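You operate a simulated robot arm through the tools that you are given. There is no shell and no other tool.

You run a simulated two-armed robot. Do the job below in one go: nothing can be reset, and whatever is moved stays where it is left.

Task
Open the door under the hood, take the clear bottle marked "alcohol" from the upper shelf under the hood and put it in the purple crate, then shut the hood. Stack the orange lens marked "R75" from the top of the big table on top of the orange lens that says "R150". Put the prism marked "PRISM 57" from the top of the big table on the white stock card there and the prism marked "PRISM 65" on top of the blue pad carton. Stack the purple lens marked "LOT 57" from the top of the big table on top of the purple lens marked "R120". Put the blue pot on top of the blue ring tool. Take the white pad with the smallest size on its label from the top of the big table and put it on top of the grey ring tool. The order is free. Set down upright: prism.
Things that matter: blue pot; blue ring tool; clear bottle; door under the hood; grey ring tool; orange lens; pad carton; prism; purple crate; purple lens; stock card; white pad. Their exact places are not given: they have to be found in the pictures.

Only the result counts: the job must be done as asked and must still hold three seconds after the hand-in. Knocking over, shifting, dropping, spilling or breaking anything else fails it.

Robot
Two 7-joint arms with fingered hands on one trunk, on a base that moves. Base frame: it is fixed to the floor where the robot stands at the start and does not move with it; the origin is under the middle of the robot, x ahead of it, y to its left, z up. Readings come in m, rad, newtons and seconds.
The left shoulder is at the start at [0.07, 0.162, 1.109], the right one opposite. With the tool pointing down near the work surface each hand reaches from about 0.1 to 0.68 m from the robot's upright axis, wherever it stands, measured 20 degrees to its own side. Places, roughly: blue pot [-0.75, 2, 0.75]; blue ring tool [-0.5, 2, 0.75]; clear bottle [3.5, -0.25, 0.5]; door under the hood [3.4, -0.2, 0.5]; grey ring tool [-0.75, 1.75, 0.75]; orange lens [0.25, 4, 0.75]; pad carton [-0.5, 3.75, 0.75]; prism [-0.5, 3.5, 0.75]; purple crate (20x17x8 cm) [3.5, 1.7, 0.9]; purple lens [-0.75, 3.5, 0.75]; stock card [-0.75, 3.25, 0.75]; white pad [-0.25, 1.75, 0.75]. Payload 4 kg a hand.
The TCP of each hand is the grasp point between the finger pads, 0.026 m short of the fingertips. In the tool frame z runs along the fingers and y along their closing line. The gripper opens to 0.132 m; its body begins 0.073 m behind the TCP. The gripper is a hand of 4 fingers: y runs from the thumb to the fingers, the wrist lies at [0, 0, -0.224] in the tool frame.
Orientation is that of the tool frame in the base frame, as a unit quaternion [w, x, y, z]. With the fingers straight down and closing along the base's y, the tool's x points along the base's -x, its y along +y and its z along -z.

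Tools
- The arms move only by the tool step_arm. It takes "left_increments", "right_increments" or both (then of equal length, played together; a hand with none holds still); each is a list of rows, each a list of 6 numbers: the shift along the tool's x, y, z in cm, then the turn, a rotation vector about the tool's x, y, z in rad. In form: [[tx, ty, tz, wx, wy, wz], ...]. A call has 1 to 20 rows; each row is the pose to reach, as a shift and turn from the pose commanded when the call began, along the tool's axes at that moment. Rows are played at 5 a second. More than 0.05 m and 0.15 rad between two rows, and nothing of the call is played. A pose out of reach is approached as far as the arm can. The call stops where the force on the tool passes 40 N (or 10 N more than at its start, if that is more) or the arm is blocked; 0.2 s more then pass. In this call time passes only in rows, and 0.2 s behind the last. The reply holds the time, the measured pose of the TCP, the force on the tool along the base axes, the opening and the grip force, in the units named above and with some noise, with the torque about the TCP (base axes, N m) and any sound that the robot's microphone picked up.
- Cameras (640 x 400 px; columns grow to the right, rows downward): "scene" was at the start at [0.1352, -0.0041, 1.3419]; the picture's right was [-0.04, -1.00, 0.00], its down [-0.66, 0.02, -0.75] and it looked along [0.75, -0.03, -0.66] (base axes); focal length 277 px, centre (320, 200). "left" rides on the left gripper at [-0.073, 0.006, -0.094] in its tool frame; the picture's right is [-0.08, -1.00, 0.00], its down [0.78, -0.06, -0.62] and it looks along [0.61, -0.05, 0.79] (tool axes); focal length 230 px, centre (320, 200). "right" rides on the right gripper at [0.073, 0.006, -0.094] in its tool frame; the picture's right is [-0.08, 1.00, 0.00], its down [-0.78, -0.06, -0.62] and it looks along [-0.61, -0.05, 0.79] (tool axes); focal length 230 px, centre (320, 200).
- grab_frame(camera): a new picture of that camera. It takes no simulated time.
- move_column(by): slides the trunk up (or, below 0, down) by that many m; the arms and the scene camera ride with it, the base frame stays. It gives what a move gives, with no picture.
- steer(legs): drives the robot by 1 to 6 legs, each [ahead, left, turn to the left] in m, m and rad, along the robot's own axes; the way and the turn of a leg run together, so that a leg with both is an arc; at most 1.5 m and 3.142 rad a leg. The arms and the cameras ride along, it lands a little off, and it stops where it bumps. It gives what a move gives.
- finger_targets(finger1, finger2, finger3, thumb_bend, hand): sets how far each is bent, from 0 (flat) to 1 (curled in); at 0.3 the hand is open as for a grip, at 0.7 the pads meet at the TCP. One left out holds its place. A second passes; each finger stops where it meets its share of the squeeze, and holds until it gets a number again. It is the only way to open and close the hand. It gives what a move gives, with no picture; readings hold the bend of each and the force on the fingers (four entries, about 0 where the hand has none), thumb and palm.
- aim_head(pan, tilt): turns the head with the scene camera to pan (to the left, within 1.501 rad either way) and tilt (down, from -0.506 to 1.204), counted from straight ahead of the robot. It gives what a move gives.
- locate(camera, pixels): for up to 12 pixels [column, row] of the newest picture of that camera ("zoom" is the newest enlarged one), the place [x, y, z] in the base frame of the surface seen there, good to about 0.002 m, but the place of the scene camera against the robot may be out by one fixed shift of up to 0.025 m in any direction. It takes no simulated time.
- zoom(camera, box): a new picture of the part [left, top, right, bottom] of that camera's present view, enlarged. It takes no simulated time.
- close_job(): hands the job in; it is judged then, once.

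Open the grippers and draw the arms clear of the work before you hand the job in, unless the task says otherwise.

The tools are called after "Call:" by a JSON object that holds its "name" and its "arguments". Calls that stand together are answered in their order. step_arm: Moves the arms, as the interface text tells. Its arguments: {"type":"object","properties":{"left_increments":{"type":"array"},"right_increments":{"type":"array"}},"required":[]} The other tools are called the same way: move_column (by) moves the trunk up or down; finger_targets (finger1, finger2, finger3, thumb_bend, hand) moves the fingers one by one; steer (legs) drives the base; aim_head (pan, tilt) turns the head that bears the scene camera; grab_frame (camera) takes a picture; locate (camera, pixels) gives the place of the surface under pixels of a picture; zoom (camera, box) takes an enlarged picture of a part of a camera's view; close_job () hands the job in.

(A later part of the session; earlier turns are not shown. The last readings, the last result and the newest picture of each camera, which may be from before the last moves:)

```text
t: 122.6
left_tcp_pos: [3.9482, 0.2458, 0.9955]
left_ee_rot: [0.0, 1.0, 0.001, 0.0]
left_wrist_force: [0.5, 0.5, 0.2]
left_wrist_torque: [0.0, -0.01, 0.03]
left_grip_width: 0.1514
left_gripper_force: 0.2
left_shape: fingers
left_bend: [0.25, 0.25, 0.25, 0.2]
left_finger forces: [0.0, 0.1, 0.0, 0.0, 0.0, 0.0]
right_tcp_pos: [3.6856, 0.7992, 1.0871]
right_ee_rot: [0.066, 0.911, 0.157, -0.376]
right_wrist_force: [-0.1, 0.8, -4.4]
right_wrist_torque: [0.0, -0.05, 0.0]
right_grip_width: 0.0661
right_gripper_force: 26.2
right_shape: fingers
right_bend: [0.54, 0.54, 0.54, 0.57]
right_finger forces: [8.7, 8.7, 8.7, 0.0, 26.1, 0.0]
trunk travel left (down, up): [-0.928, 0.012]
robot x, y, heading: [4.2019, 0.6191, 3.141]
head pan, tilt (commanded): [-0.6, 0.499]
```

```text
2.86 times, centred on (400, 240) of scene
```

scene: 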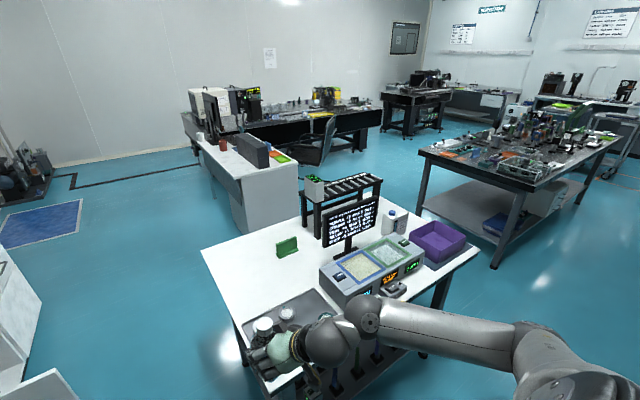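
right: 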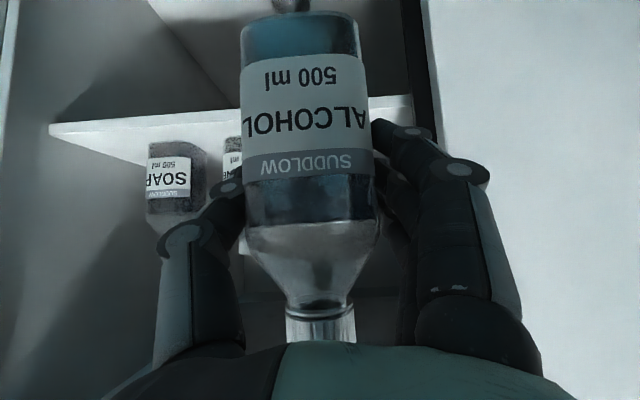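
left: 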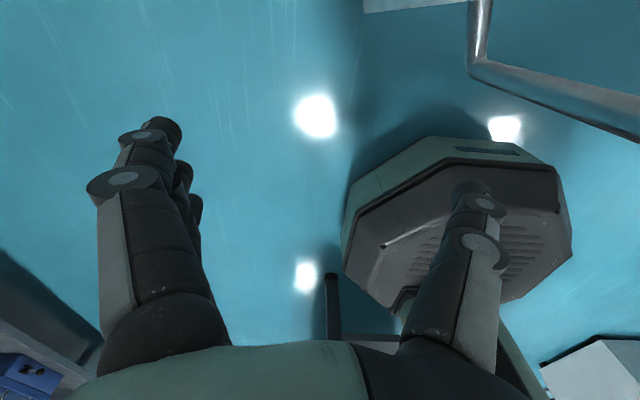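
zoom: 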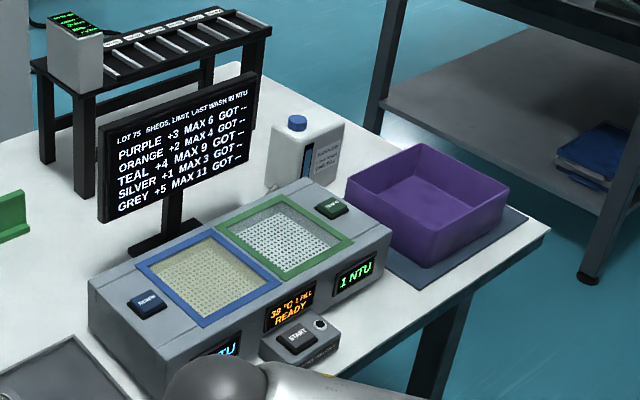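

Crate spans about x 3.44–3.61, y 1.62–1.82, floor z≈0.865. I drive 0.92 m to the right along the corridor and check.

Call:
{"name": "steer", "arguments": {"legs": [[0, -0.92, 0]]}}

Call:
{"name": "aim_head", "arguments": {"pan": -0.3, "tilt": 0.9}}

Call:
{"name": "grab_frame", "arguments": {"camera": "scene"}}

Call:
{"name": "grab_frame", "arguments": {"camera": "right"}}

```text
t: 127.5
left_tcp_pos: [3.9524, 1.1689, 0.9961]
left_ee_rot: [-0.001, 1.0, 0.002, 0.0]
left_wrist_force: [-0.8, 0.4, 1.0]
left_wrist_torque: [0.0, 0.02, 0.0]
left_grip_width: 0.1512
left_gripper_force: 0.0
left_shape: fingers
left_bend: [0.25, 0.25, 0.25, 0.2]
left_finger forces: [0.0, 0.1, 0.0, 0.0, 0.1, 0.0]
right_tcp_pos: [3.6897, 1.7222, 1.0873]
right_ee_rot: [0.066, 0.911, 0.158, -0.376]
right_wrist_force: [-0.5, 0.8, -4.0]
right_wrist_torque: [-0.02, -0.04, 0.01]
right_grip_width: 0.0662
right_gripper_force: 26.0
right_shape: fingers
right_bend: [0.54, 0.54, 0.54, 0.57]
right_finger forces: [8.7, 8.7, 8.7, 0.0, 26.1, 0.0]
trunk travel left (down, up): [-0.928, 0.012]
robot x, y, heading: [4.2025, 1.5423, 3.142]
head pan, tilt (commanded): [-0.6, 0.499]
```

```text
t: 128.4
left_tcp_pos: [3.9535, 1.1709, 0.9953]
left_ee_rot: [0.001, 1.0, 0.002, 0.0]
left_wrist_force: [0.4, -0.1, -0.2]
left_wrist_torque: [0.0, 0.01, 0.0]
left_grip_width: 0.1514
left_gripper_force: 0.2
left_shape: fingers
left_bend: [0.25, 0.25, 0.25, 0.2]
left_finger forces: [0.0, 0.0, 0.0, 0.0, 0.1, 0.0]
right_tcp_pos: [3.6901, 1.7239, 1.0865]
right_ee_rot: [0.066, 0.91, 0.158, -0.376]
right_wrist_force: [-0.4, -0.6, -3.6]
right_wrist_torque: [0.03, -0.05, -0.01]
right_grip_width: 0.0659
right_gripper_force: 26.3
right_shape: fingers
right_bend: [0.54, 0.54, 0.54, 0.57]
right_finger forces: [8.7, 8.6, 8.9, 0.0, 26.0, 0.0]
trunk travel left (down, up): [-0.928, 0.012]
robot x, y, heading: [4.2017, 1.5456, 3.141]
head pan, tilt (commanded): [-0.3, 0.901]
```

```text
taken
```

scene: 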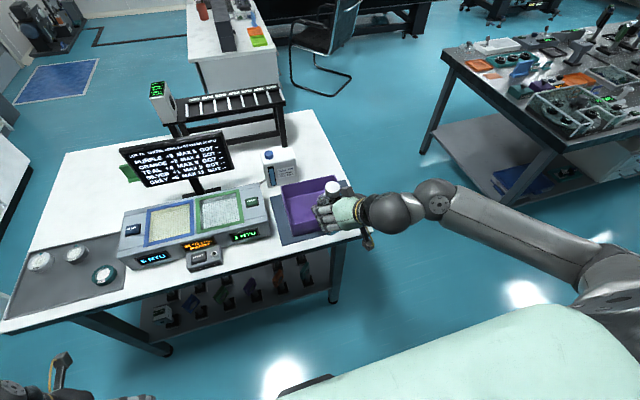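

```text
taken
```

right: 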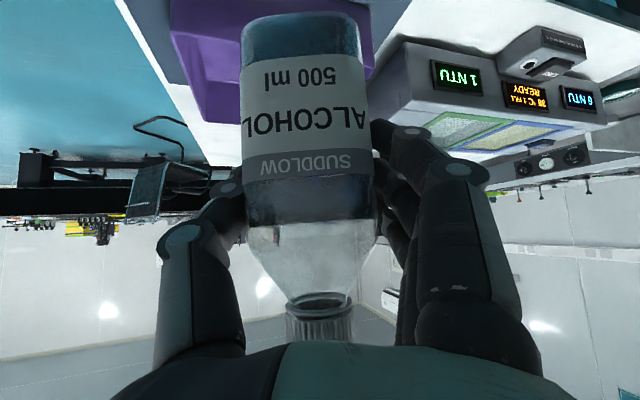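

I measure crate corners and the bottle cap with the scene camera, and crate wall points with the hand camera.

Call:
{"name": "locate", "arguments": {"camera": "scene", "pixels": [[333, 184], [283, 188], [336, 178], [295, 232], [300, 205], [350, 200], [330, 240], [305, 240], [285, 245]]}}

Call:
{"name": "locate", "arguments": {"camera": "right", "pixels": [[172, 30], [205, 118], [215, 60], [240, 20], [365, 30], [190, 140], [372, 80]]}}

Call:
{"name": "zoom", "arguments": {"camera": "scene", "box": [240, 140, 400, 260]}}

```text
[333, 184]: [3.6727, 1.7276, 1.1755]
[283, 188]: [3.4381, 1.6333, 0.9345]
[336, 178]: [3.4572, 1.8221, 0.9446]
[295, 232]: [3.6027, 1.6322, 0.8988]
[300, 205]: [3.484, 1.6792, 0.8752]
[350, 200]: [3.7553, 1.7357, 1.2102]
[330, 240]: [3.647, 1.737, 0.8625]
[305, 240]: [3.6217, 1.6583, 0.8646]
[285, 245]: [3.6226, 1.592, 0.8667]
```

```text
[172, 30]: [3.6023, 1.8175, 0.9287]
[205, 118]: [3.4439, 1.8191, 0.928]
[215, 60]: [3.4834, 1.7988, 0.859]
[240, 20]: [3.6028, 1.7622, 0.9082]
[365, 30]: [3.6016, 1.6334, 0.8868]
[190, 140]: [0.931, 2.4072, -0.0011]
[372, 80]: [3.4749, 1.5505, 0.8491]
```

```text
3.33 times, centred on (320, 200) of scene
```

zoom: 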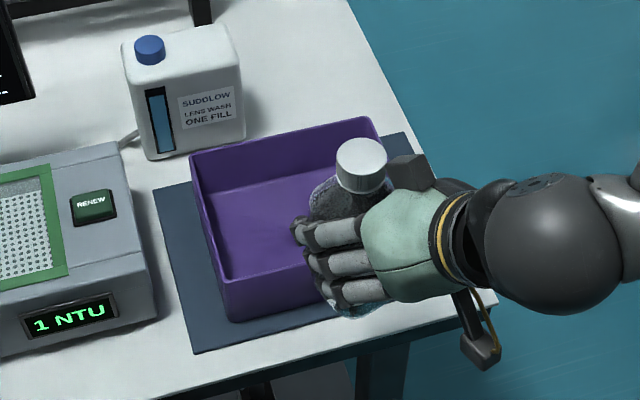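

Crate interior centre is (3.523, 1.722), floor z≈0.859, rim 0.928; the bottle bottom is at ≈0.995. I drive 0.157 m forward so that the bottle is over the crate.

Call:
{"name": "steer", "arguments": {"legs": [[0.155, 0, 0]]}}

Call:
{"name": "grab_frame", "arguments": {"camera": "scene"}}

Call:
{"name": "grab_frame", "arguments": {"camera": "right"}}

```text
t: 129.8
left_tcp_pos: [3.8002, 1.1693, 0.9971]
left_ee_rot: [-0.001, 1.0, 0.004, -0.001]
left_wrist_force: [-0.8, -0.2, -0.3]
left_wrist_torque: [0.0, 0.01, -0.01]
left_grip_width: 0.1513
left_gripper_force: 0.1
left_shape: fingers
left_bend: [0.25, 0.25, 0.25, 0.2]
left_finger forces: [0.0, 0.0, 0.1, 0.1, 0.0, 0.1]
right_tcp_pos: [3.5387, 1.7235, 1.0877]
right_ee_rot: [0.067, 0.91, 0.16, -0.377]
right_wrist_force: [-0.1, -0.9, -4.1]
right_wrist_torque: [-0.06, -0.03, 0.02]
right_grip_width: 0.0658
right_gripper_force: 26.2
right_shape: fingers
right_bend: [0.54, 0.54, 0.54, 0.57]
right_finger forces: [8.6, 8.7, 8.8, 0.0, 26.1, 0.0]
trunk travel left (down, up): [-0.928, 0.012]
robot x, y, heading: [4.0472, 1.5453, 3.139]
head pan, tilt (commanded): [-0.3, 0.901]
```

```text
taken
```

scene: 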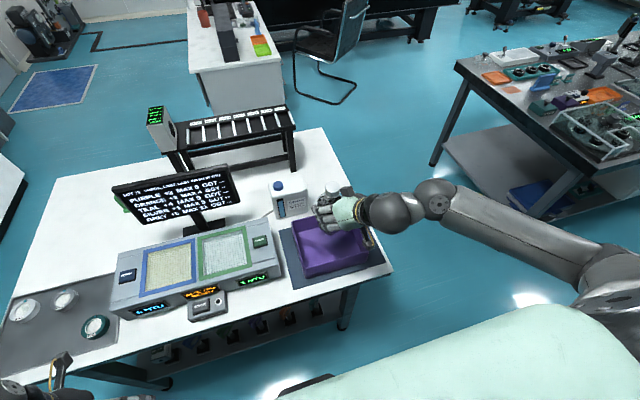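

```text
taken
```

right: 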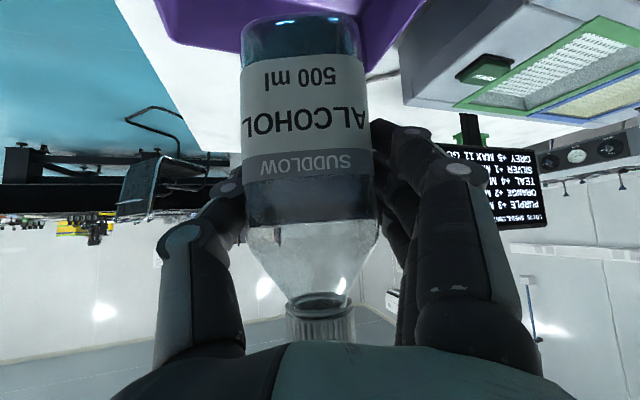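

The bottle hangs over the crate interior. I lower the trunk by 0.12 m, then go down in small steps until contact.

Call:
{"name": "move_column", "arguments": {"by": -0.12}}

Call:
{"name": "grab_frame", "arguments": {"camera": "scene"}}

Call:
{"name": "zoom", "arguments": {"camera": "scene", "box": [240, 140, 440, 300]}}

```text
t: 131.3
left_tcp_pos: [3.7981, 1.1687, 0.8768]
left_ee_rot: [-0.001, 1.0, 0.003, 0.0]
left_wrist_force: [-0.4, 0.4, -1.1]
left_wrist_torque: [-0.03, -0.02, 0.03]
left_grip_width: 0.1513
left_gripper_force: 0.1
left_shape: fingers
left_bend: [0.25, 0.25, 0.25, 0.2]
left_finger forces: [0.2, 0.0, 0.0, 0.0, 0.0, 0.1]
right_tcp_pos: [3.5353, 1.724, 0.9669]
right_ee_rot: [0.066, 0.91, 0.159, -0.377]
right_wrist_force: [-0.3, -1.0, -3.8]
right_wrist_torque: [0.04, -0.07, -0.02]
right_grip_width: 0.0661
right_gripper_force: 26.7
right_shape: fingers
right_bend: [0.54, 0.54, 0.54, 0.57]
right_finger forces: [8.8, 8.8, 8.8, 0.0, 26.1, 0.0]
trunk travel left (down, up): [-0.808, 0.132]
robot x, y, heading: [4.0442, 1.5455, 3.133]
head pan, tilt (commanded): [-0.3, 0.901]
```

```text
taken
```

scene: 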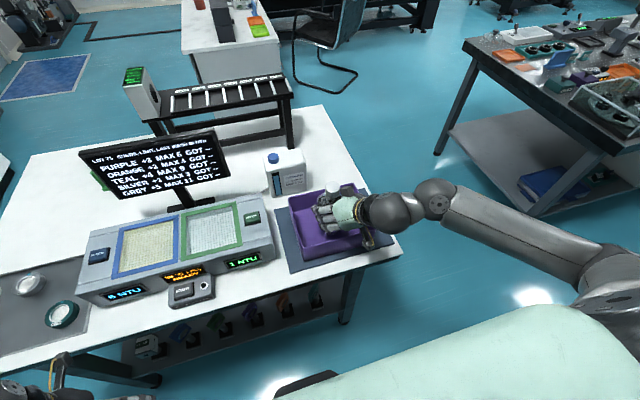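

```text
2.50 times, centred on (340, 220) of scene
```

zoom: 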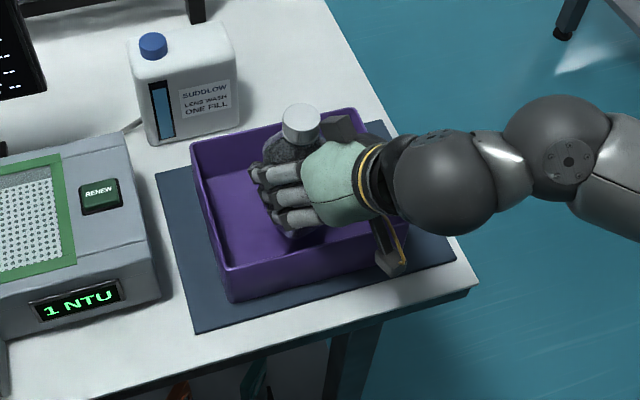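

The camera mount clears the crate wall. I lower 1.2 cm first.

Call:
{"name": "step_arm", "arguments": {"right_increments": [[0.28, 0, 0.28, 0, 0, 0], [0.57, 0, 0.57, 0, 0, 0], [0.85, 0, 0.85, 0, 0, 0]]}}

Call:
{"name": "step_arm", "arguments": {"right_increments": [[0.15, 0, 0.15, 0, 0, 0], [0.28, 0, 0.28, 0, 0, 0]]}}

```text
t: 132.1
left_tcp_pos: [3.7985, 1.1695, 0.8764]
left_ee_rot: [0.0, 1.0, 0.002, 0.0]
left_wrist_force: [1.1, -0.6, -0.5]
left_wrist_torque: [-0.01, 0.02, 0.02]
left_grip_width: 0.1514
left_gripper_force: 0.2
left_shape: fingers
left_bend: [0.25, 0.25, 0.25, 0.2]
left_finger forces: [0.1, 0.0, 0.1, 0.0, 0.0, 0.1]
right_tcp_pos: [3.5368, 1.7246, 0.9556]
right_ee_rot: [0.067, 0.911, 0.158, -0.376]
right_wrist_force: [0.2, -0.9, -4.0]
right_wrist_torque: [-0.03, -0.04, -0.01]
right_grip_width: 0.066
right_gripper_force: 26.4
right_shape: fingers
right_bend: [0.54, 0.54, 0.54, 0.57]
right_finger forces: [8.6, 8.6, 8.8, 0.1, 26.1, 0.1]
trunk travel left (down, up): [-0.808, 0.132]
robot x, y, heading: [4.046, 1.5479, 3.142]
head pan, tilt (commanded): [-0.3, 0.901]
```

```text
t: 132.7
left_tcp_pos: [3.7984, 1.1704, 0.8765]
left_ee_rot: [0.0, 1.0, 0.002, 0.0]
left_wrist_force: [0.3, -0.7, -0.1]
left_wrist_torque: [-0.01, 0.03, 0.01]
left_grip_width: 0.1513
left_gripper_force: 0.0
left_shape: fingers
left_bend: [0.25, 0.25, 0.25, 0.2]
left_finger forces: [0.0, 0.0, 0.1, 0.0, 0.0, 0.0]
right_tcp_pos: [3.5345, 1.724, 0.9509]
right_ee_rot: [0.066, 0.91, 0.158, -0.377]
right_wrist_force: [-0.2, 0.4, -0.9]
right_wrist_torque: [-0.04, -0.02, 0.01]
right_grip_width: 0.0664
right_gripper_force: 26.0
right_shape: fingers
right_bend: [0.54, 0.54, 0.54, 0.57]
right_finger forces: [8.9, 8.7, 8.7, 0.1, 26.6, 0.0]
trunk travel left (down, up): [-0.808, 0.132]
robot x, y, heading: [4.0523, 1.5454, 3.143]
head pan, tilt (commanded): [-0.3, 0.901]
```

The load dropped from -4 N to -0.9 N: the bottle stands on the crate floor. I open the hand to its pre-grasp width.

Call:
{"name": "finger_targets", "arguments": {"hand": "right", "finger1": 0.38, "finger2": 0.38, "finger3": 0.38, "thumb_bend": 0.38}}

Call:
{"name": "grab_frame", "arguments": {"camera": "right"}}

```text
t: 133.7
left_tcp_pos: [3.7994, 1.1702, 0.8765]
left_ee_rot: [-0.001, 1.0, 0.003, 0.0]
left_wrist_force: [-0.7, 0.5, -0.6]
left_wrist_torque: [0.03, 0.0, -0.02]
left_grip_width: 0.151
left_gripper_force: 0.1
left_shape: fingers
left_bend: [0.25, 0.25, 0.25, 0.2]
left_finger forces: [0.1, 0.0, 0.0, 0.1, 0.0, 0.0]
right_tcp_pos: [3.5355, 1.7238, 0.9507]
right_ee_rot: [0.066, 0.911, 0.158, -0.375]
right_wrist_force: [0.5, 0.7, -0.1]
right_wrist_torque: [0.03, -0.03, 0.01]
right_grip_width: 0.1096
right_gripper_force: 0.1
right_shape: fingers
right_bend: [0.38, 0.38, 0.38, 0.38]
right_finger forces: [0.0, 0.0, 0.0, 0.0, 0.0, 0.0]
trunk travel left (down, up): [-0.808, 0.132]
robot x, y, heading: [4.0486, 1.5439, 3.138]
head pan, tilt (commanded): [-0.3, 0.901]
```

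```text
taken
```

right: 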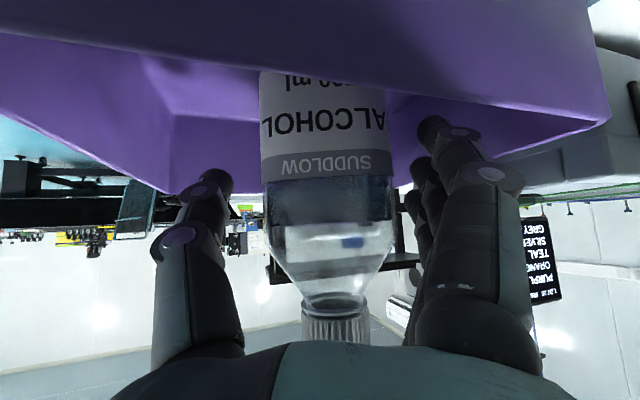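

The bottle stands upright in the crate, clear of the fingers. I retreat back-up along the hand's axis.

Call:
{"name": "step_arm", "arguments": {"right_increments": [[0, 0, -3, 0, 0, 0], [0, 0, -6, 0, 0, 0], [0, 0, -9, 0, 0, 0], [0, 0, -12, 0, 0, 0], [0, 0, -15, 0, 0, 0]]}}

Call:
{"name": "grab_frame", "arguments": {"camera": "scene"}}

Call:
{"name": "grab_frame", "arguments": {"camera": "right"}}

```text
t: 134.9
left_tcp_pos: [3.799, 1.1698, 0.8752]
left_ee_rot: [0.001, 1.0, 0.002, 0.0]
left_wrist_force: [-0.3, 0.4, -0.4]
left_wrist_torque: [-0.01, 0.02, -0.03]
left_grip_width: 0.1514
left_gripper_force: 0.0
left_shape: fingers
left_bend: [0.25, 0.25, 0.25, 0.2]
left_finger forces: [0.0, 0.0, 0.1, 0.1, 0.1, 0.1]
right_tcp_pos: [3.5958, 1.7446, 1.0145]
right_ee_rot: [0.067, 0.911, 0.159, -0.376]
right_wrist_force: [0.2, -0.1, -0.3]
right_wrist_torque: [0.01, -0.03, -0.01]
right_grip_width: 0.1096
right_gripper_force: 0.0
right_shape: fingers
right_bend: [0.38, 0.38, 0.38, 0.38]
right_finger forces: [0.0, 0.1, 0.0, 0.1, 0.0, 0.0]
right hand out of reach, approached as far as the arm can: row 4, 5
trunk travel left (down, up): [-0.808, 0.132]
robot x, y, heading: [4.0514, 1.545, 3.141]
head pan, tilt (commanded): [-0.3, 0.901]
```

```text
taken
```

scene: 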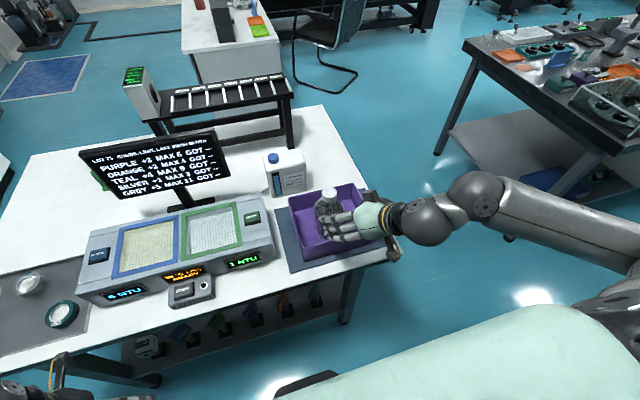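

```text
taken
```

right: 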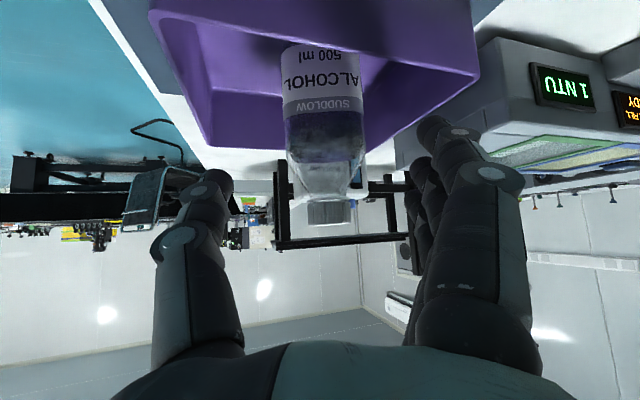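

The bottle stands freely; the hand reached its backward limit. I raise the trunk 0.12 m and drive back out.

Call:
{"name": "move_column", "arguments": {"by": 0.125}}

Call:
{"name": "steer", "arguments": {"legs": [[-0.15, 0, 0]]}}

Call:
{"name": "aim_head", "arguments": {"pan": -0.3, "tilt": 0.7}}

Call:
{"name": "grab_frame", "arguments": {"camera": "scene"}}

Call:
{"name": "aim_head", "arguments": {"pan": -1.0, "tilt": 0.5}}

Call:
{"name": "grab_frame", "arguments": {"camera": "scene"}}

```text
t: 136.4
left_tcp_pos: [3.7979, 1.1697, 1.0008]
left_ee_rot: [0.0, 1.0, 0.003, 0.0]
left_wrist_force: [-0.2, 0.4, 1.0]
left_wrist_torque: [0.02, 0.02, 0.01]
left_grip_width: 0.1513
left_gripper_force: 0.0
left_shape: fingers
left_bend: [0.25, 0.25, 0.25, 0.2]
left_finger forces: [0.0, 0.0, 0.1, 0.0, 0.0, 0.0]
right_tcp_pos: [3.5954, 1.7453, 1.139]
right_ee_rot: [0.065, 0.911, 0.158, -0.376]
right_wrist_force: [0.1, 0.2, -0.3]
right_wrist_torque: [-0.04, 0.04, 0.01]
right_grip_width: 0.1099
right_gripper_force: 0.0
right_shape: fingers
right_bend: [0.38, 0.38, 0.38, 0.38]
right_finger forces: [0.0, 0.0, 0.0, 0.1, 0.1, 0.0]
trunk travel left (down, up): [-0.933, 0.007]
robot x, y, heading: [4.0467, 1.5431, 3.134]
head pan, tilt (commanded): [-0.3, 0.901]
```

```text
t: 137.8
left_tcp_pos: [3.9459, 1.1694, 0.9996]
left_ee_rot: [-0.001, 1.0, 0.002, 0.001]
left_wrist_force: [-0.3, -0.1, 0.6]
left_wrist_torque: [-0.03, 0.0, 0.01]
left_grip_width: 0.1512
left_gripper_force: 0.1
left_shape: fingers
left_bend: [0.25, 0.25, 0.25, 0.2]
left_finger forces: [0.0, 0.0, 0.0, 0.0, 0.0, 0.0]
right_tcp_pos: [3.7428, 1.7456, 1.1376]
right_ee_rot: [0.067, 0.911, 0.158, -0.375]
right_wrist_force: [-0.1, -0.5, -0.5]
right_wrist_torque: [0.02, 0.03, 0.03]
right_grip_width: 0.1097
right_gripper_force: 0.0
right_shape: fingers
right_bend: [0.38, 0.38, 0.38, 0.38]
right_finger forces: [0.0, 0.0, 0.1, 0.0, 0.0, 0.1]
trunk travel left (down, up): [-0.933, 0.007]
robot x, y, heading: [4.1965, 1.5384, 3.136]
head pan, tilt (commanded): [-0.3, 0.901]
```

```text
t: 138.5
left_tcp_pos: [3.9498, 1.1695, 1.0001]
left_ee_rot: [0.0, 1.0, 0.003, 0.0]
left_wrist_force: [0.0, -0.3, -0.7]
left_wrist_torque: [0.03, -0.02, 0.03]
left_grip_width: 0.1513
left_gripper_force: 0.2
left_shape: fingers
left_bend: [0.25, 0.25, 0.25, 0.2]
left_finger forces: [0.0, 0.0, 0.0, 0.1, 0.0, 0.0]
right_tcp_pos: [3.7469, 1.7446, 1.1398]
right_ee_rot: [0.066, 0.911, 0.158, -0.376]
right_wrist_force: [-0.4, -0.2, 1.4]
right_wrist_torque: [-0.02, 0.03, 0.01]
right_grip_width: 0.1097
right_gripper_force: 0.0
right_shape: fingers
right_bend: [0.38, 0.38, 0.38, 0.38]
right_finger forces: [0.0, 0.0, 0.0, 0.1, 0.0, 0.1]
trunk travel left (down, up): [-0.933, 0.007]
robot x, y, heading: [4.1989, 1.5439, 3.138]
head pan, tilt (commanded): [-0.3, 0.7]
```

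```text
taken
```

scene: 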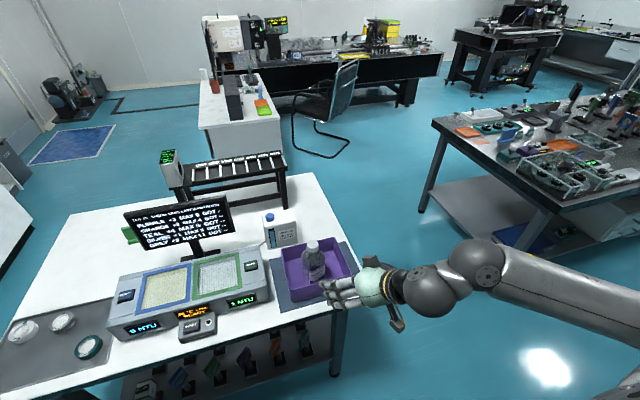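

```text
t: 139.6
left_tcp_pos: [3.9479, 1.1703, 1.002]
left_ee_rot: [-0.001, 1.0, 0.002, 0.0]
left_wrist_force: [0.9, -0.4, 0.4]
left_wrist_torque: [0.02, -0.04, 0.01]
left_grip_width: 0.1512
left_gripper_force: 0.1
left_shape: fingers
left_bend: [0.25, 0.25, 0.25, 0.2]
left_finger forces: [0.1, 0.1, 0.1, 0.1, 0.0, 0.1]
right_tcp_pos: [3.7457, 1.7449, 1.139]
right_ee_rot: [0.066, 0.911, 0.158, -0.376]
right_wrist_force: [0.2, -0.2, 0.1]
right_wrist_torque: [-0.01, 0.02, -0.03]
right_grip_width: 0.1097
right_gripper_force: 0.1
right_shape: fingers
right_bend: [0.38, 0.38, 0.38, 0.38]
right_finger forces: [0.0, 0.0, 0.0, 0.1, 0.0, 0.0]
trunk travel left (down, up): [-0.933, 0.007]
robot x, y, heading: [4.1988, 1.5421, 3.136]
head pan, tilt (commanded): [-1.0, 0.499]
```

```text
taken
```

scene: 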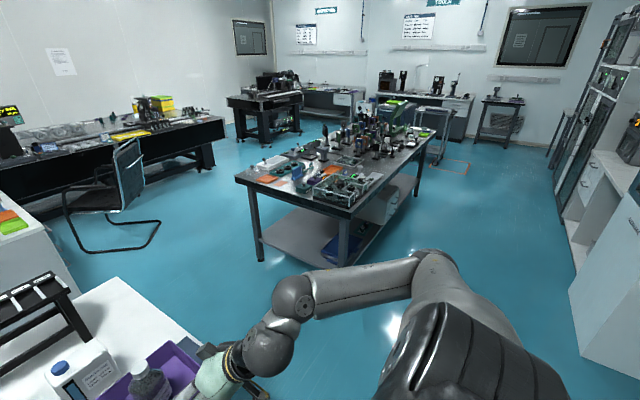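

The bottle stands in the purple crate at (315,258). Next I shut the cupboard door from its outer side, so I drive around the crate table. I measure the island table and chair to choose the path.

Call:
{"name": "locate", "arguments": {"camera": "scene", "pixels": [[236, 180], [348, 215], [260, 262], [343, 262], [160, 245], [65, 205], [120, 165], [15, 215], [200, 340], [436, 150], [215, 165]]}}

```text
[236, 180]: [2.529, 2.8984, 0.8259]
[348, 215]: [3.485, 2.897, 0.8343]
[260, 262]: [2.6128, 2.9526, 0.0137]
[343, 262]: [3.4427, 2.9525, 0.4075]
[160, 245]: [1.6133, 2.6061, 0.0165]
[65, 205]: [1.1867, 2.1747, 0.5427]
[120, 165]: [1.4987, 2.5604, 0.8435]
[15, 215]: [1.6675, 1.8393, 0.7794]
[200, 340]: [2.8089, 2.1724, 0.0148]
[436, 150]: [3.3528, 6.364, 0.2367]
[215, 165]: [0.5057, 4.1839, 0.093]
```

The passage between the crate table (y≤1.87) and island (y≥2.90) is free, as is x≈2.42 between the desk and crate table. I drive: right to y≈2.38, ahead to x≈2.42, then check.

Call:
{"name": "steer", "arguments": {"legs": [[0, -0.84, 0], [1.5, 0, 0], [0.28, 0, 0]]}}

Call:
{"name": "aim_head", "arguments": {"pan": 0.6, "tilt": 0.6}}

Call:
{"name": "grab_frame", "arguments": {"camera": "scene"}}

```text
t: 152.7
left_tcp_pos: [2.163, 2.0292, 1.0014]
left_ee_rot: [0.0, 1.0, -0.003, -0.001]
left_wrist_force: [-0.3, -0.1, 0.2]
left_wrist_torque: [-0.01, 0.02, 0.01]
left_grip_width: 0.1515
left_gripper_force: 0.1
left_shape: fingers
left_bend: [0.25, 0.25, 0.25, 0.2]
left_finger forces: [0.0, 0.0, 0.0, 0.0, 0.0, 0.0]
right_tcp_pos: [1.9667, 2.6059, 1.1379]
right_ee_rot: [0.064, 0.911, 0.154, -0.376]
right_wrist_force: [0.3, 0.5, 0.4]
right_wrist_torque: [0.02, 0.03, 0.01]
right_grip_width: 0.1095
right_gripper_force: 0.1
right_shape: fingers
right_bend: [0.38, 0.38, 0.38, 0.38]
right_finger forces: [0.0, 0.0, 0.1, 0.1, 0.0, 0.0]
trunk travel left (down, up): [-0.933, 0.007]
robot x, y, heading: [2.413, 2.404, 3.132]
head pan, tilt (commanded): [-1.0, 0.499]
```

```text
t: 154.3
left_tcp_pos: [2.1635, 2.0285, 1.0019]
left_ee_rot: [0.0, 1.0, -0.003, -0.001]
left_wrist_force: [0.1, -0.5, 0.0]
left_wrist_torque: [-0.03, 0.0, 0.0]
left_grip_width: 0.1514
left_gripper_force: 0.0
left_shape: fingers
left_bend: [0.25, 0.25, 0.25, 0.2]
left_finger forces: [0.0, 0.0, 0.0, 0.0, 0.1, 0.0]
right_tcp_pos: [1.9658, 2.6067, 1.1392]
right_ee_rot: [0.064, 0.912, 0.153, -0.376]
right_wrist_force: [-0.8, 0.4, -1.4]
right_wrist_torque: [0.0, 0.02, 0.02]
right_grip_width: 0.1098
right_gripper_force: 0.1
right_shape: fingers
right_bend: [0.38, 0.38, 0.38, 0.38]
right_finger forces: [0.1, 0.0, 0.0, 0.1, 0.0, 0.0]
trunk travel left (down, up): [-0.933, 0.007]
robot x, y, heading: [2.4142, 2.4027, 3.13]
head pan, tilt (commanded): [0.6, 0.6]
```

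```text
taken
```

scene: 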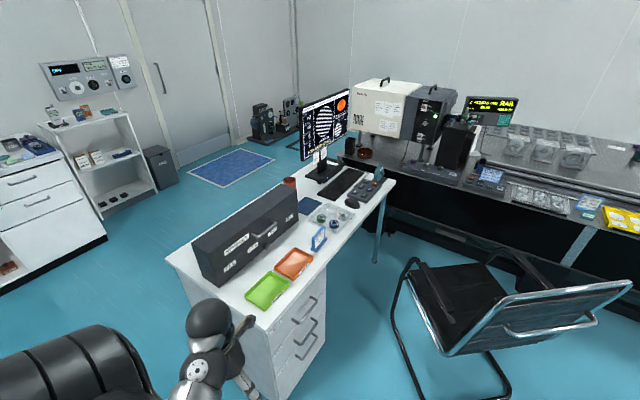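

Path is clear. I turn left to face -y and drive down the passage to y≈0.5.

Call:
{"name": "steer", "arguments": {"legs": [[0, 0, 1.582], [1.5, 0, 0], [0.4, 0, 0]]}}

Call:
{"name": "aim_head", "arguments": {"pan": 0.7, "tilt": 0.6}}

Call:
{"name": "grab_frame", "arguments": {"camera": "scene"}}

```text
t: 167.7
left_tcp_pos: [2.8126, 0.2625, 1.0009]
left_ee_rot: [0.001, 0.699, 0.715, -0.001]
left_wrist_force: [0.3, 0.0, -0.7]
left_wrist_torque: [-0.02, -0.02, -0.02]
left_grip_width: 0.1514
left_gripper_force: 0.1
left_shape: fingers
left_bend: [0.25, 0.25, 0.25, 0.2]
left_finger forces: [0.0, 0.1, 0.0, 0.0, 0.1, 0.1]
right_tcp_pos: [2.241, 0.0487, 1.1388]
right_ee_rot: [0.315, 0.524, 0.761, -0.216]
right_wrist_force: [0.0, -0.5, -0.4]
right_wrist_torque: [0.03, -0.01, 0.04]
right_grip_width: 0.1097
right_gripper_force: 0.0
right_shape: fingers
right_bend: [0.38, 0.38, 0.38, 0.38]
right_finger forces: [0.0, 0.0, 0.1, 0.0, 0.1, 0.0]
trunk travel left (down, up): [-0.933, 0.007]
robot x, y, heading: [2.4353, 0.5048, -1.552]
head pan, tilt (commanded): [0.6, 0.6]
```

```text
t: 168.4
left_tcp_pos: [2.8128, 0.2622, 1.0002]
left_ee_rot: [0.001, 0.699, 0.715, 0.0]
left_wrist_force: [-0.1, -0.3, 0.1]
left_wrist_torque: [0.0, -0.01, 0.01]
left_grip_width: 0.1515
left_gripper_force: 0.2
left_shape: fingers
left_bend: [0.25, 0.25, 0.25, 0.2]
left_finger forces: [0.0, 0.1, 0.0, 0.0, 0.1, 0.1]
right_tcp_pos: [2.2415, 0.0484, 1.1393]
right_ee_rot: [0.314, 0.525, 0.761, -0.215]
right_wrist_force: [-0.4, -0.6, 0.1]
right_wrist_torque: [-0.02, 0.01, 0.0]
right_grip_width: 0.1095
right_gripper_force: 0.0
right_shape: fingers
right_bend: [0.38, 0.38, 0.38, 0.38]
right_finger forces: [0.0, 0.0, 0.1, 0.0, 0.1, 0.1]
trunk travel left (down, up): [-0.933, 0.007]
robot x, y, heading: [2.4349, 0.5041, -1.561]
head pan, tilt (commanded): [0.7, 0.6]
```

```text
taken
```

scene: 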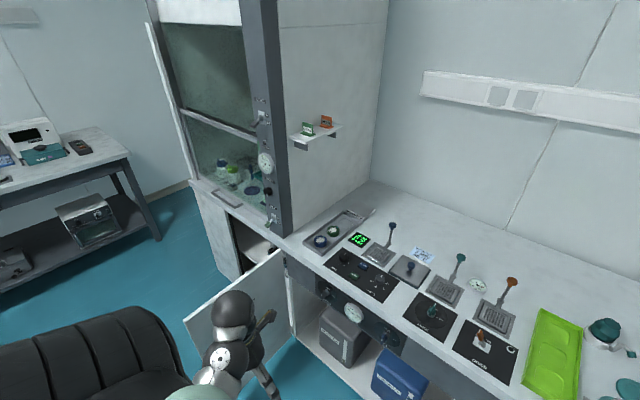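

I see the door's outer face at (235,300). First I fold the right hand back to a neutral downward pose, close the left fingers, and lower the trunk so the left hand is at z≈0.65.

Call:
{"name": "step_arm", "arguments": {"right_increments": [[2.4, 0.06, -1.5, 0.0235, 0.1295, 0.056], [4.8, 0.12, -3.0, 0.047, 0.259, 0.112], [7.2, 0.18, -4.5, 0.07, 0.3885, 0.1685], [9.7, 0.24, -6.0, 0.094, 0.518, 0.225], [12.1, 0.3, -7.5, 0.1175, 0.6475, 0.281], [14.5, 0.35, -8.9, 0.141, 0.777, 0.337]]}}

Call:
{"name": "finger_targets", "arguments": {"hand": "left", "finger1": 0.72, "finger2": 0.72, "finger3": 0.72, "thumb_bend": 0.7}}

Call:
{"name": "move_column", "arguments": {"by": -0.35}}

Call:
{"name": "grab_frame", "arguments": {"camera": "scene"}}

Call:
{"name": "locate", "arguments": {"camera": "scene", "pixels": [[200, 300], [280, 240], [290, 255], [220, 290]]}}

```text
t: 169.8
left_tcp_pos: [2.8128, 0.2615, 1.0011]
left_ee_rot: [0.0, 0.699, 0.715, 0.0]
left_wrist_force: [-0.1, 0.0, 0.0]
left_wrist_torque: [0.0, 0.02, 0.0]
left_grip_width: 0.1514
left_gripper_force: 0.2
left_shape: fingers
left_bend: [0.25, 0.25, 0.25, 0.2]
left_finger forces: [0.0, 0.0, 0.0, 0.0, 0.1, 0.0]
right_tcp_pos: [2.1848, 0.1939, 1.095]
right_ee_rot: [-0.004, 0.706, 0.709, 0.002]
right_wrist_force: [-0.5, -0.1, 0.4]
right_wrist_torque: [-0.02, 0.02, -0.03]
right_grip_width: 0.11
right_gripper_force: 0.1
right_shape: fingers
right_bend: [0.38, 0.38, 0.38, 0.38]
right_finger forces: [0.0, 0.1, 0.0, 0.0, 0.1, 0.0]
right hand out of reach, approached as far as the arm can: row 1, 2, 3, 4, 5, 6
trunk travel left (down, up): [-0.933, 0.007]
robot x, y, heading: [2.4334, 0.5018, -1.556]
head pan, tilt (commanded): [0.7, 0.6]
```

```text
t: 170.8
left_tcp_pos: [2.8131, 0.2615, 1.0009]
left_ee_rot: [0.0, 0.7, 0.714, 0.0]
left_wrist_force: [0.3, 0.2, 0.3]
left_wrist_torque: [-0.01, 0.0, -0.08]
left_grip_width: 0.0127
left_gripper_force: 0.1
left_shape: fingers
left_bend: [0.72, 0.72, 0.72, 0.7]
left_finger forces: [0.1, 0.1, 0.0, 0.1, 0.1, 0.0]
right_tcp_pos: [2.185, 0.1938, 1.0941]
right_ee_rot: [-0.002, 0.705, 0.709, 0.002]
right_wrist_force: [0.3, 0.9, -0.6]
right_wrist_torque: [-0.01, 0.0, -0.01]
right_grip_width: 0.11
right_gripper_force: 0.0
right_shape: fingers
right_bend: [0.38, 0.38, 0.38, 0.38]
right_finger forces: [0.1, 0.0, 0.0, 0.0, 0.0, 0.0]
trunk travel left (down, up): [-0.933, 0.007]
robot x, y, heading: [2.4319, 0.5041, -1.558]
head pan, tilt (commanded): [0.7, 0.6]
```

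```text
t: 174.2
left_tcp_pos: [2.8126, 0.2608, 0.651]
left_ee_rot: [0.0, 0.7, 0.714, 0.0]
left_wrist_force: [-0.3, 0.6, 0.0]
left_wrist_torque: [-0.03, -0.01, 0.03]
left_grip_width: 0.0127
left_gripper_force: 0.0
left_shape: fingers
left_bend: [0.72, 0.72, 0.72, 0.7]
left_finger forces: [0.0, 0.0, 0.0, 0.1, 0.0, 0.0]
right_tcp_pos: [2.1842, 0.194, 0.744]
right_ee_rot: [-0.003, 0.705, 0.709, 0.002]
right_wrist_force: [-0.8, 0.5, 0.0]
right_wrist_torque: [0.06, 0.01, 0.01]
right_grip_width: 0.11
right_gripper_force: 0.1
right_shape: fingers
right_bend: [0.38, 0.38, 0.38, 0.38]
right_finger forces: [0.0, 0.1, 0.1, 0.0, 0.1, 0.1]
trunk travel left (down, up): [-0.583, 0.357]
robot x, y, heading: [2.4348, 0.5007, -1.555]
head pan, tilt (commanded): [0.7, 0.6]
```

```text
taken
```

scene: 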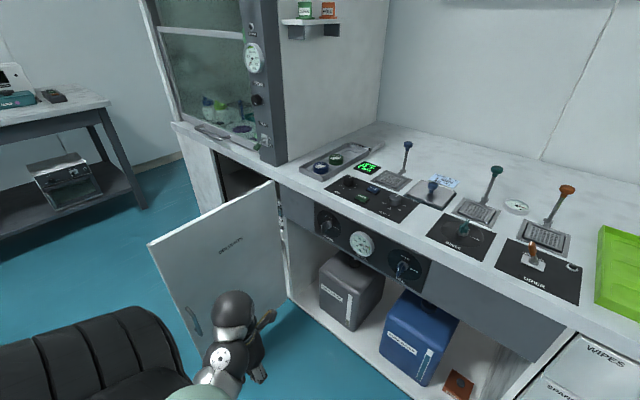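

```text
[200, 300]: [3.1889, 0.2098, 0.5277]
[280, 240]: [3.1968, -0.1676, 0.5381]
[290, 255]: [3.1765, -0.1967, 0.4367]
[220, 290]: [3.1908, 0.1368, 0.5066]
```

The door's outer face is at x≈3.19. I move the base 0.25 m left and 5 cm ahead to bring the left hand just before it.

Call:
{"name": "steer", "arguments": {"legs": [[0.055, 0.235, -0.015]]}}

Call:
{"name": "grab_frame", "arguments": {"camera": "scene"}}

```text
t: 175.9
left_tcp_pos: [3.0424, 0.2026, 0.6493]
left_ee_rot: [-0.001, 0.704, 0.71, -0.001]
left_wrist_force: [0.6, -0.2, 0.0]
left_wrist_torque: [-0.02, -0.02, 0.05]
left_grip_width: 0.0128
left_gripper_force: 0.0
left_shape: fingers
left_bend: [0.72, 0.72, 0.72, 0.7]
left_finger forces: [0.1, 0.1, 0.1, 0.0, 0.0, 0.1]
right_tcp_pos: [2.4146, 0.1429, 0.7432]
right_ee_rot: [-0.003, 0.71, 0.705, 0.001]
right_wrist_force: [0.0, 0.2, 0.6]
right_wrist_torque: [-0.01, 0.01, 0.0]
right_grip_width: 0.11
right_gripper_force: 0.0
right_shape: fingers
right_bend: [0.38, 0.38, 0.38, 0.38]
right_finger forces: [0.0, 0.1, 0.1, 0.0, 0.0, 0.0]
trunk travel left (down, up): [-0.583, 0.357]
robot x, y, heading: [2.6664, 0.4518, -1.569]
head pan, tilt (commanded): [0.7, 0.6]
```

```text
taken
```

scene: 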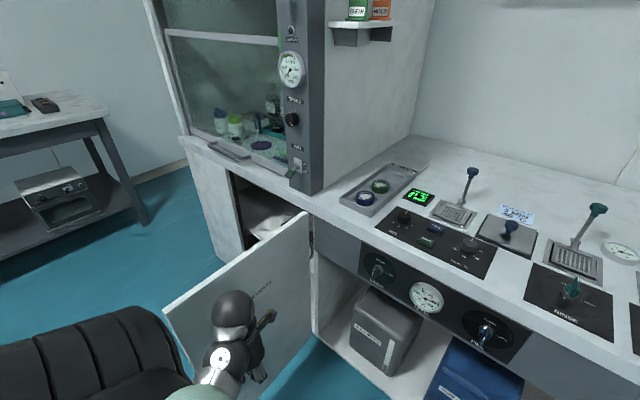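

I push the door gently with the arm: 16 cm toward +x in small steps.

Call:
{"name": "step_arm", "arguments": {"left_increments": [[0, 1.5, 0, 0, 0, 0], [0, 3.0, 0, 0, 0, 0], [0, 4.5, 0, 0, 0, 0], [0, 5.7, 0, 0, 0, 0], [0, 6.9, 0, 0, 0, 0], [0, 8.1, 0, 0, 0, 0], [0, 9.3, 0, 0, 0, 0], [0, 10.5, 0, 0, 0, 0], [0, 12, 0, 0, 0, 0], [0, 13.5, 0, 0, 0, 0], [-0.3, 15, 0, 0, 0, 0], [-0.6, 16.5, 0, 0, 0, 0], [-1, 18, 0, 0, 0, 0]]}}

Call:
{"name": "grab_frame", "arguments": {"camera": "scene"}}

```text
t: 178.8
left_tcp_pos: [3.2231, 0.1958, 0.6503]
left_ee_rot: [0.0, 0.704, 0.711, -0.001]
left_wrist_force: [1.0, 0.2, -0.7]
left_wrist_torque: [0.01, 0.01, -0.02]
left_grip_width: 0.0126
left_gripper_force: 0.0
left_shape: fingers
left_bend: [0.72, 0.72, 0.72, 0.7]
left_finger forces: [0.0, 0.0, 0.0, 0.1, 0.1, 0.0]
right_tcp_pos: [2.4144, 0.1422, 0.7449]
right_ee_rot: [-0.003, 0.71, 0.704, 0.001]
right_wrist_force: [0.2, -0.7, -0.7]
right_wrist_torque: [0.01, -0.02, 0.04]
right_grip_width: 0.11
right_gripper_force: 0.0
right_shape: fingers
right_bend: [0.38, 0.38, 0.38, 0.38]
right_finger forces: [0.0, 0.1, 0.0, 0.1, 0.0, 0.0]
trunk travel left (down, up): [-0.583, 0.357]
robot x, y, heading: [2.6669, 0.4524, -1.567]
head pan, tilt (commanded): [0.7, 0.6]
```

```text
taken
```

scene: 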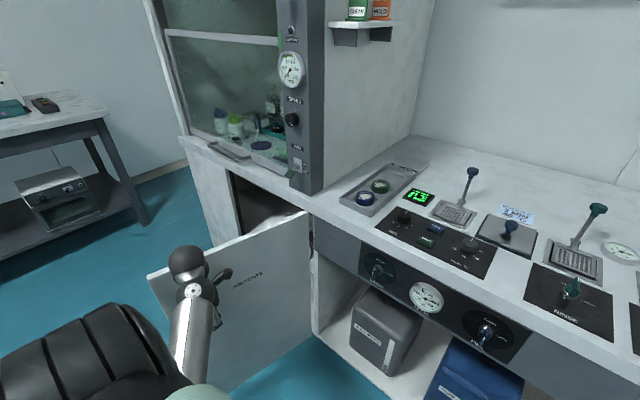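

The door follows (~75°). I continue by moving the base left with the hand held, along the door's arc.

Call:
{"name": "steer", "arguments": {"legs": [[0.03, 0.18, 0]]}}

Call:
{"name": "grab_frame", "arguments": {"camera": "scene"}}

```text
t: 180.3
left_tcp_pos: [3.4062, 0.1677, 0.6499]
left_ee_rot: [0.0, 0.704, 0.71, 0.0]
left_wrist_force: [0.3, 0.2, 0.0]
left_wrist_torque: [0.02, 0.01, 0.0]
left_grip_width: 0.0123
left_gripper_force: 0.0
left_shape: fingers
left_bend: [0.72, 0.72, 0.72, 0.7]
left_finger forces: [0.0, 0.1, 0.1, 0.0, 0.0, 0.1]
right_tcp_pos: [2.5968, 0.1122, 0.7439]
right_ee_rot: [-0.003, 0.709, 0.706, 0.001]
right_wrist_force: [0.3, -0.9, -0.6]
right_wrist_torque: [0.0, -0.04, -0.04]
right_grip_width: 0.1102
right_gripper_force: 0.1
right_shape: fingers
right_bend: [0.38, 0.38, 0.38, 0.38]
right_finger forces: [0.1, 0.0, 0.0, 0.0, 0.1, 0.1]
trunk travel left (down, up): [-0.583, 0.357]
robot x, y, heading: [2.8471, 0.4199, -1.569]
head pan, tilt (commanded): [0.7, 0.6]
```

```text
taken
```

scene: 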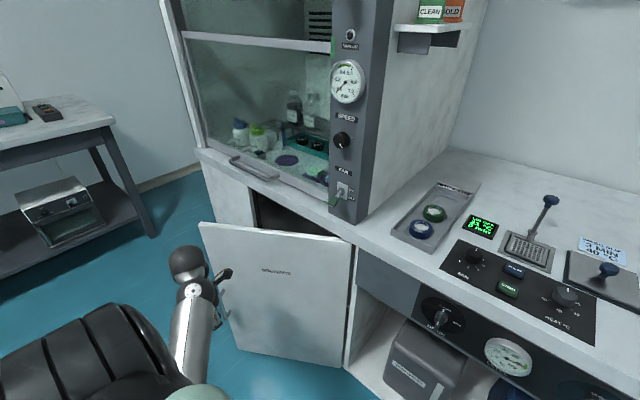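

The door is at about 43°. I move the base ahead and left a bit more to continue closing.

Call:
{"name": "steer", "arguments": {"legs": [[0.12, 0.1, 0]]}}

Call:
{"name": "grab_frame", "arguments": {"camera": "scene"}}

```text
t: 181.7
left_tcp_pos: [3.5061, 0.047, 0.6517]
left_ee_rot: [-0.002, 0.703, 0.711, -0.001]
left_wrist_force: [-0.9, -0.8, -1.4]
left_wrist_torque: [-0.01, -0.03, -0.01]
left_grip_width: 0.0123
left_gripper_force: 0.1
left_shape: fingers
left_bend: [0.72, 0.72, 0.72, 0.7]
left_finger forces: [0.0, 0.0, 0.0, 0.0, 0.1, 0.0]
right_tcp_pos: [2.6968, -0.0071, 0.7435]
right_ee_rot: [-0.003, 0.709, 0.705, 0.0]
right_wrist_force: [0.4, -0.2, 0.7]
right_wrist_torque: [0.01, 0.02, 0.01]
right_grip_width: 0.1102
right_gripper_force: 0.0
right_shape: fingers
right_bend: [0.38, 0.38, 0.38, 0.38]
right_finger forces: [0.1, 0.1, 0.0, 0.0, 0.0, 0.1]
trunk travel left (down, up): [-0.583, 0.357]
robot x, y, heading: [2.9479, 0.2997, -1.567]
head pan, tilt (commanded): [0.7, 0.6]
```

```text
taken
```

scene: 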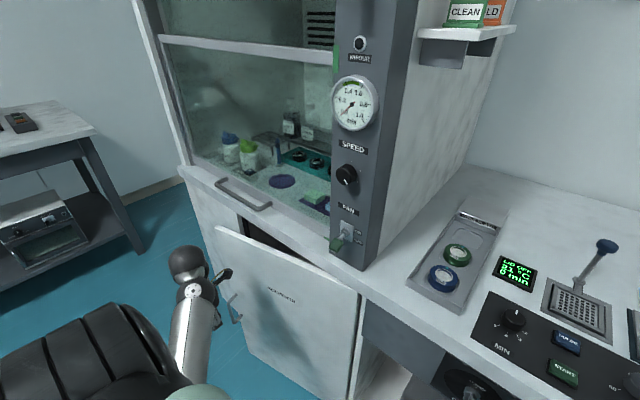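

About 18° remain. I push forward with the arm in small steps until the door is closed.

Call:
{"name": "step_arm", "arguments": {"left_increments": [[-1.5, -0.5, 0, 0, 0, 0], [-3, -1, 0, 0, 0, 0], [-4.5, -1.5, 0, 0, 0, 0], [-6, -2, 0, 0, 0, 0], [-7.5, -2.5, 0, 0, 0, 0], [-9, -3, 0, 0, 0, 0], [-10.2, -3.5, 0, 0, 0, 0], [-11.4, -4, 0, 0, 0, 0]]}}

Call:
{"name": "grab_frame", "arguments": {"camera": "scene"}}

Call:
{"name": "locate", "arguments": {"camera": "scene", "pixels": [[225, 245], [240, 300], [300, 280], [340, 300], [205, 235]]}}

```text
t: 183.5
left_tcp_pos: [3.4671, -0.0676, 0.6511]
left_ee_rot: [0.0, 0.703, 0.711, 0.001]
left_wrist_force: [0.7, -0.4, -0.2]
left_wrist_torque: [-0.03, 0.03, 0.0]
left_grip_width: 0.0124
left_gripper_force: 0.0
left_shape: fingers
left_bend: [0.72, 0.72, 0.72, 0.7]
left_finger forces: [0.0, 0.0, 0.1, 0.0, 0.0, 0.0]
right_tcp_pos: [2.6962, -0.0073, 0.7439]
right_ee_rot: [-0.002, 0.709, 0.705, 0.001]
right_wrist_force: [-0.3, 0.0, -1.4]
right_wrist_torque: [0.02, 0.0, -0.03]
right_grip_width: 0.1103
right_gripper_force: 0.0
right_shape: fingers
right_bend: [0.38, 0.38, 0.38, 0.38]
right_finger forces: [0.0, 0.1, 0.0, 0.0, 0.1, 0.0]
trunk travel left (down, up): [-0.583, 0.357]
robot x, y, heading: [2.9451, 0.3032, -1.565]
head pan, tilt (commanded): [0.7, 0.6]
```

```text
taken
```

scene: 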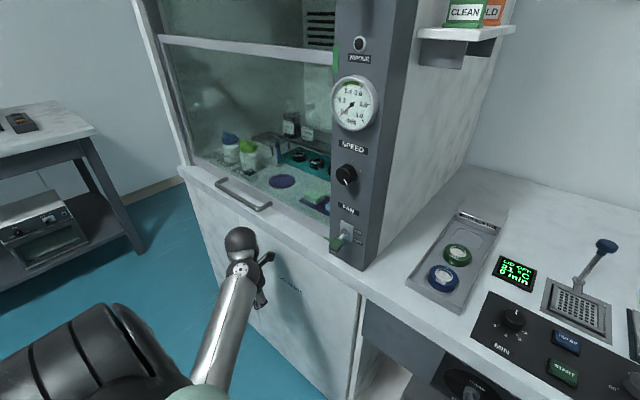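

```text
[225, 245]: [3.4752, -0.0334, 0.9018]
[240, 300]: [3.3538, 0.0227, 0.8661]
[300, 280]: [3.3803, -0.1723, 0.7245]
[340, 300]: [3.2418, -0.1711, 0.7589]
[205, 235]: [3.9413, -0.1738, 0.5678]
```

The door face reads y≈-0.172 (closed). I press a little further to make sure it is fully shut.

Call:
{"name": "step_arm", "arguments": {"left_increments": [[-1, 0, 0, 0, 0, 0], [-2, 0, 0, 0, 0, 0], [-3, 0, 0, 0, 0, 0], [-4, 0, 0, 0, 0, 0], [-4.8, 0, 0, 0, 0, 0], [-5.4, 0, 0, 0, 0, 0], [-6, 0, 0, 0, 0, 0]]}}

Call:
{"name": "step_arm", "arguments": {"left_increments": [[5, 0, 0, 0, 0, 0], [10, -3, 0, 0, 0, 0], [15, -6, 0, 0, 0, 0], [18, -10, 0, 0, 0, 0], [18, -14, 0, 0, 0, 0]]}}

Call:
{"name": "grab_frame", "arguments": {"camera": "scene"}}

Call:
{"name": "locate", "arguments": {"camera": "scene", "pixels": [[235, 230], [250, 280], [300, 280], [340, 300], [205, 235], [225, 215], [240, 225]]}}

```text
t: 184.1
left_tcp_pos: [3.4664, -0.0742, 0.6496]
left_ee_rot: [-0.006, 0.701, 0.713, 0.001]
left_wrist_force: [-5.3, 21.0, 8.3]
left_wrist_torque: [-3.03, -0.69, -0.38]
left_grip_width: 0.0123
left_gripper_force: 0.1
left_shape: fingers
left_bend: [0.72, 0.72, 0.72, 0.7]
left_finger forces: [0.0, 0.0, 0.0, 0.1, 0.0, 0.1]
right_tcp_pos: [2.697, -0.006, 0.7451]
right_ee_rot: [-0.001, 0.707, 0.708, 0.002]
right_wrist_force: [-0.9, 0.2, 0.2]
right_wrist_torque: [0.04, 0.02, -0.03]
right_grip_width: 0.1101
right_gripper_force: 0.1
right_shape: fingers
right_bend: [0.38, 0.38, 0.38, 0.38]
right_finger forces: [0.0, 0.0, 0.0, 0.1, 0.1, 0.0]
trunk travel left (down, up): [-0.583, 0.357]
robot x, y, heading: [2.9497, 0.3038, -1.565]
head pan, tilt (commanded): [0.7, 0.6]
stopped in row 2 (left hand): the force on the tool passed its limit at 50 N (the readings are from after the stop); the commanded pose is now the measured one
```

```text
refused: row 2 steps farther than a row can; nothing moved
```

```text
taken
```

scene: 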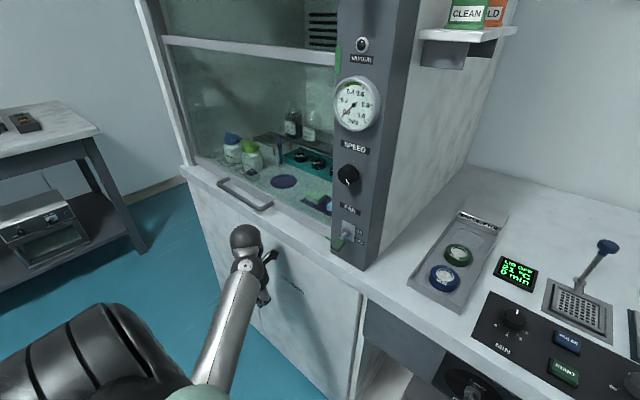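

```text
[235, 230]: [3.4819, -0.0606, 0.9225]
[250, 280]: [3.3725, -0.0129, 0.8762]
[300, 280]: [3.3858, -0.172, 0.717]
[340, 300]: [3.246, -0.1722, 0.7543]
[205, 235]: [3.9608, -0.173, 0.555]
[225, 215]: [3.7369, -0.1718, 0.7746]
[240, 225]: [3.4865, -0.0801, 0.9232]
```

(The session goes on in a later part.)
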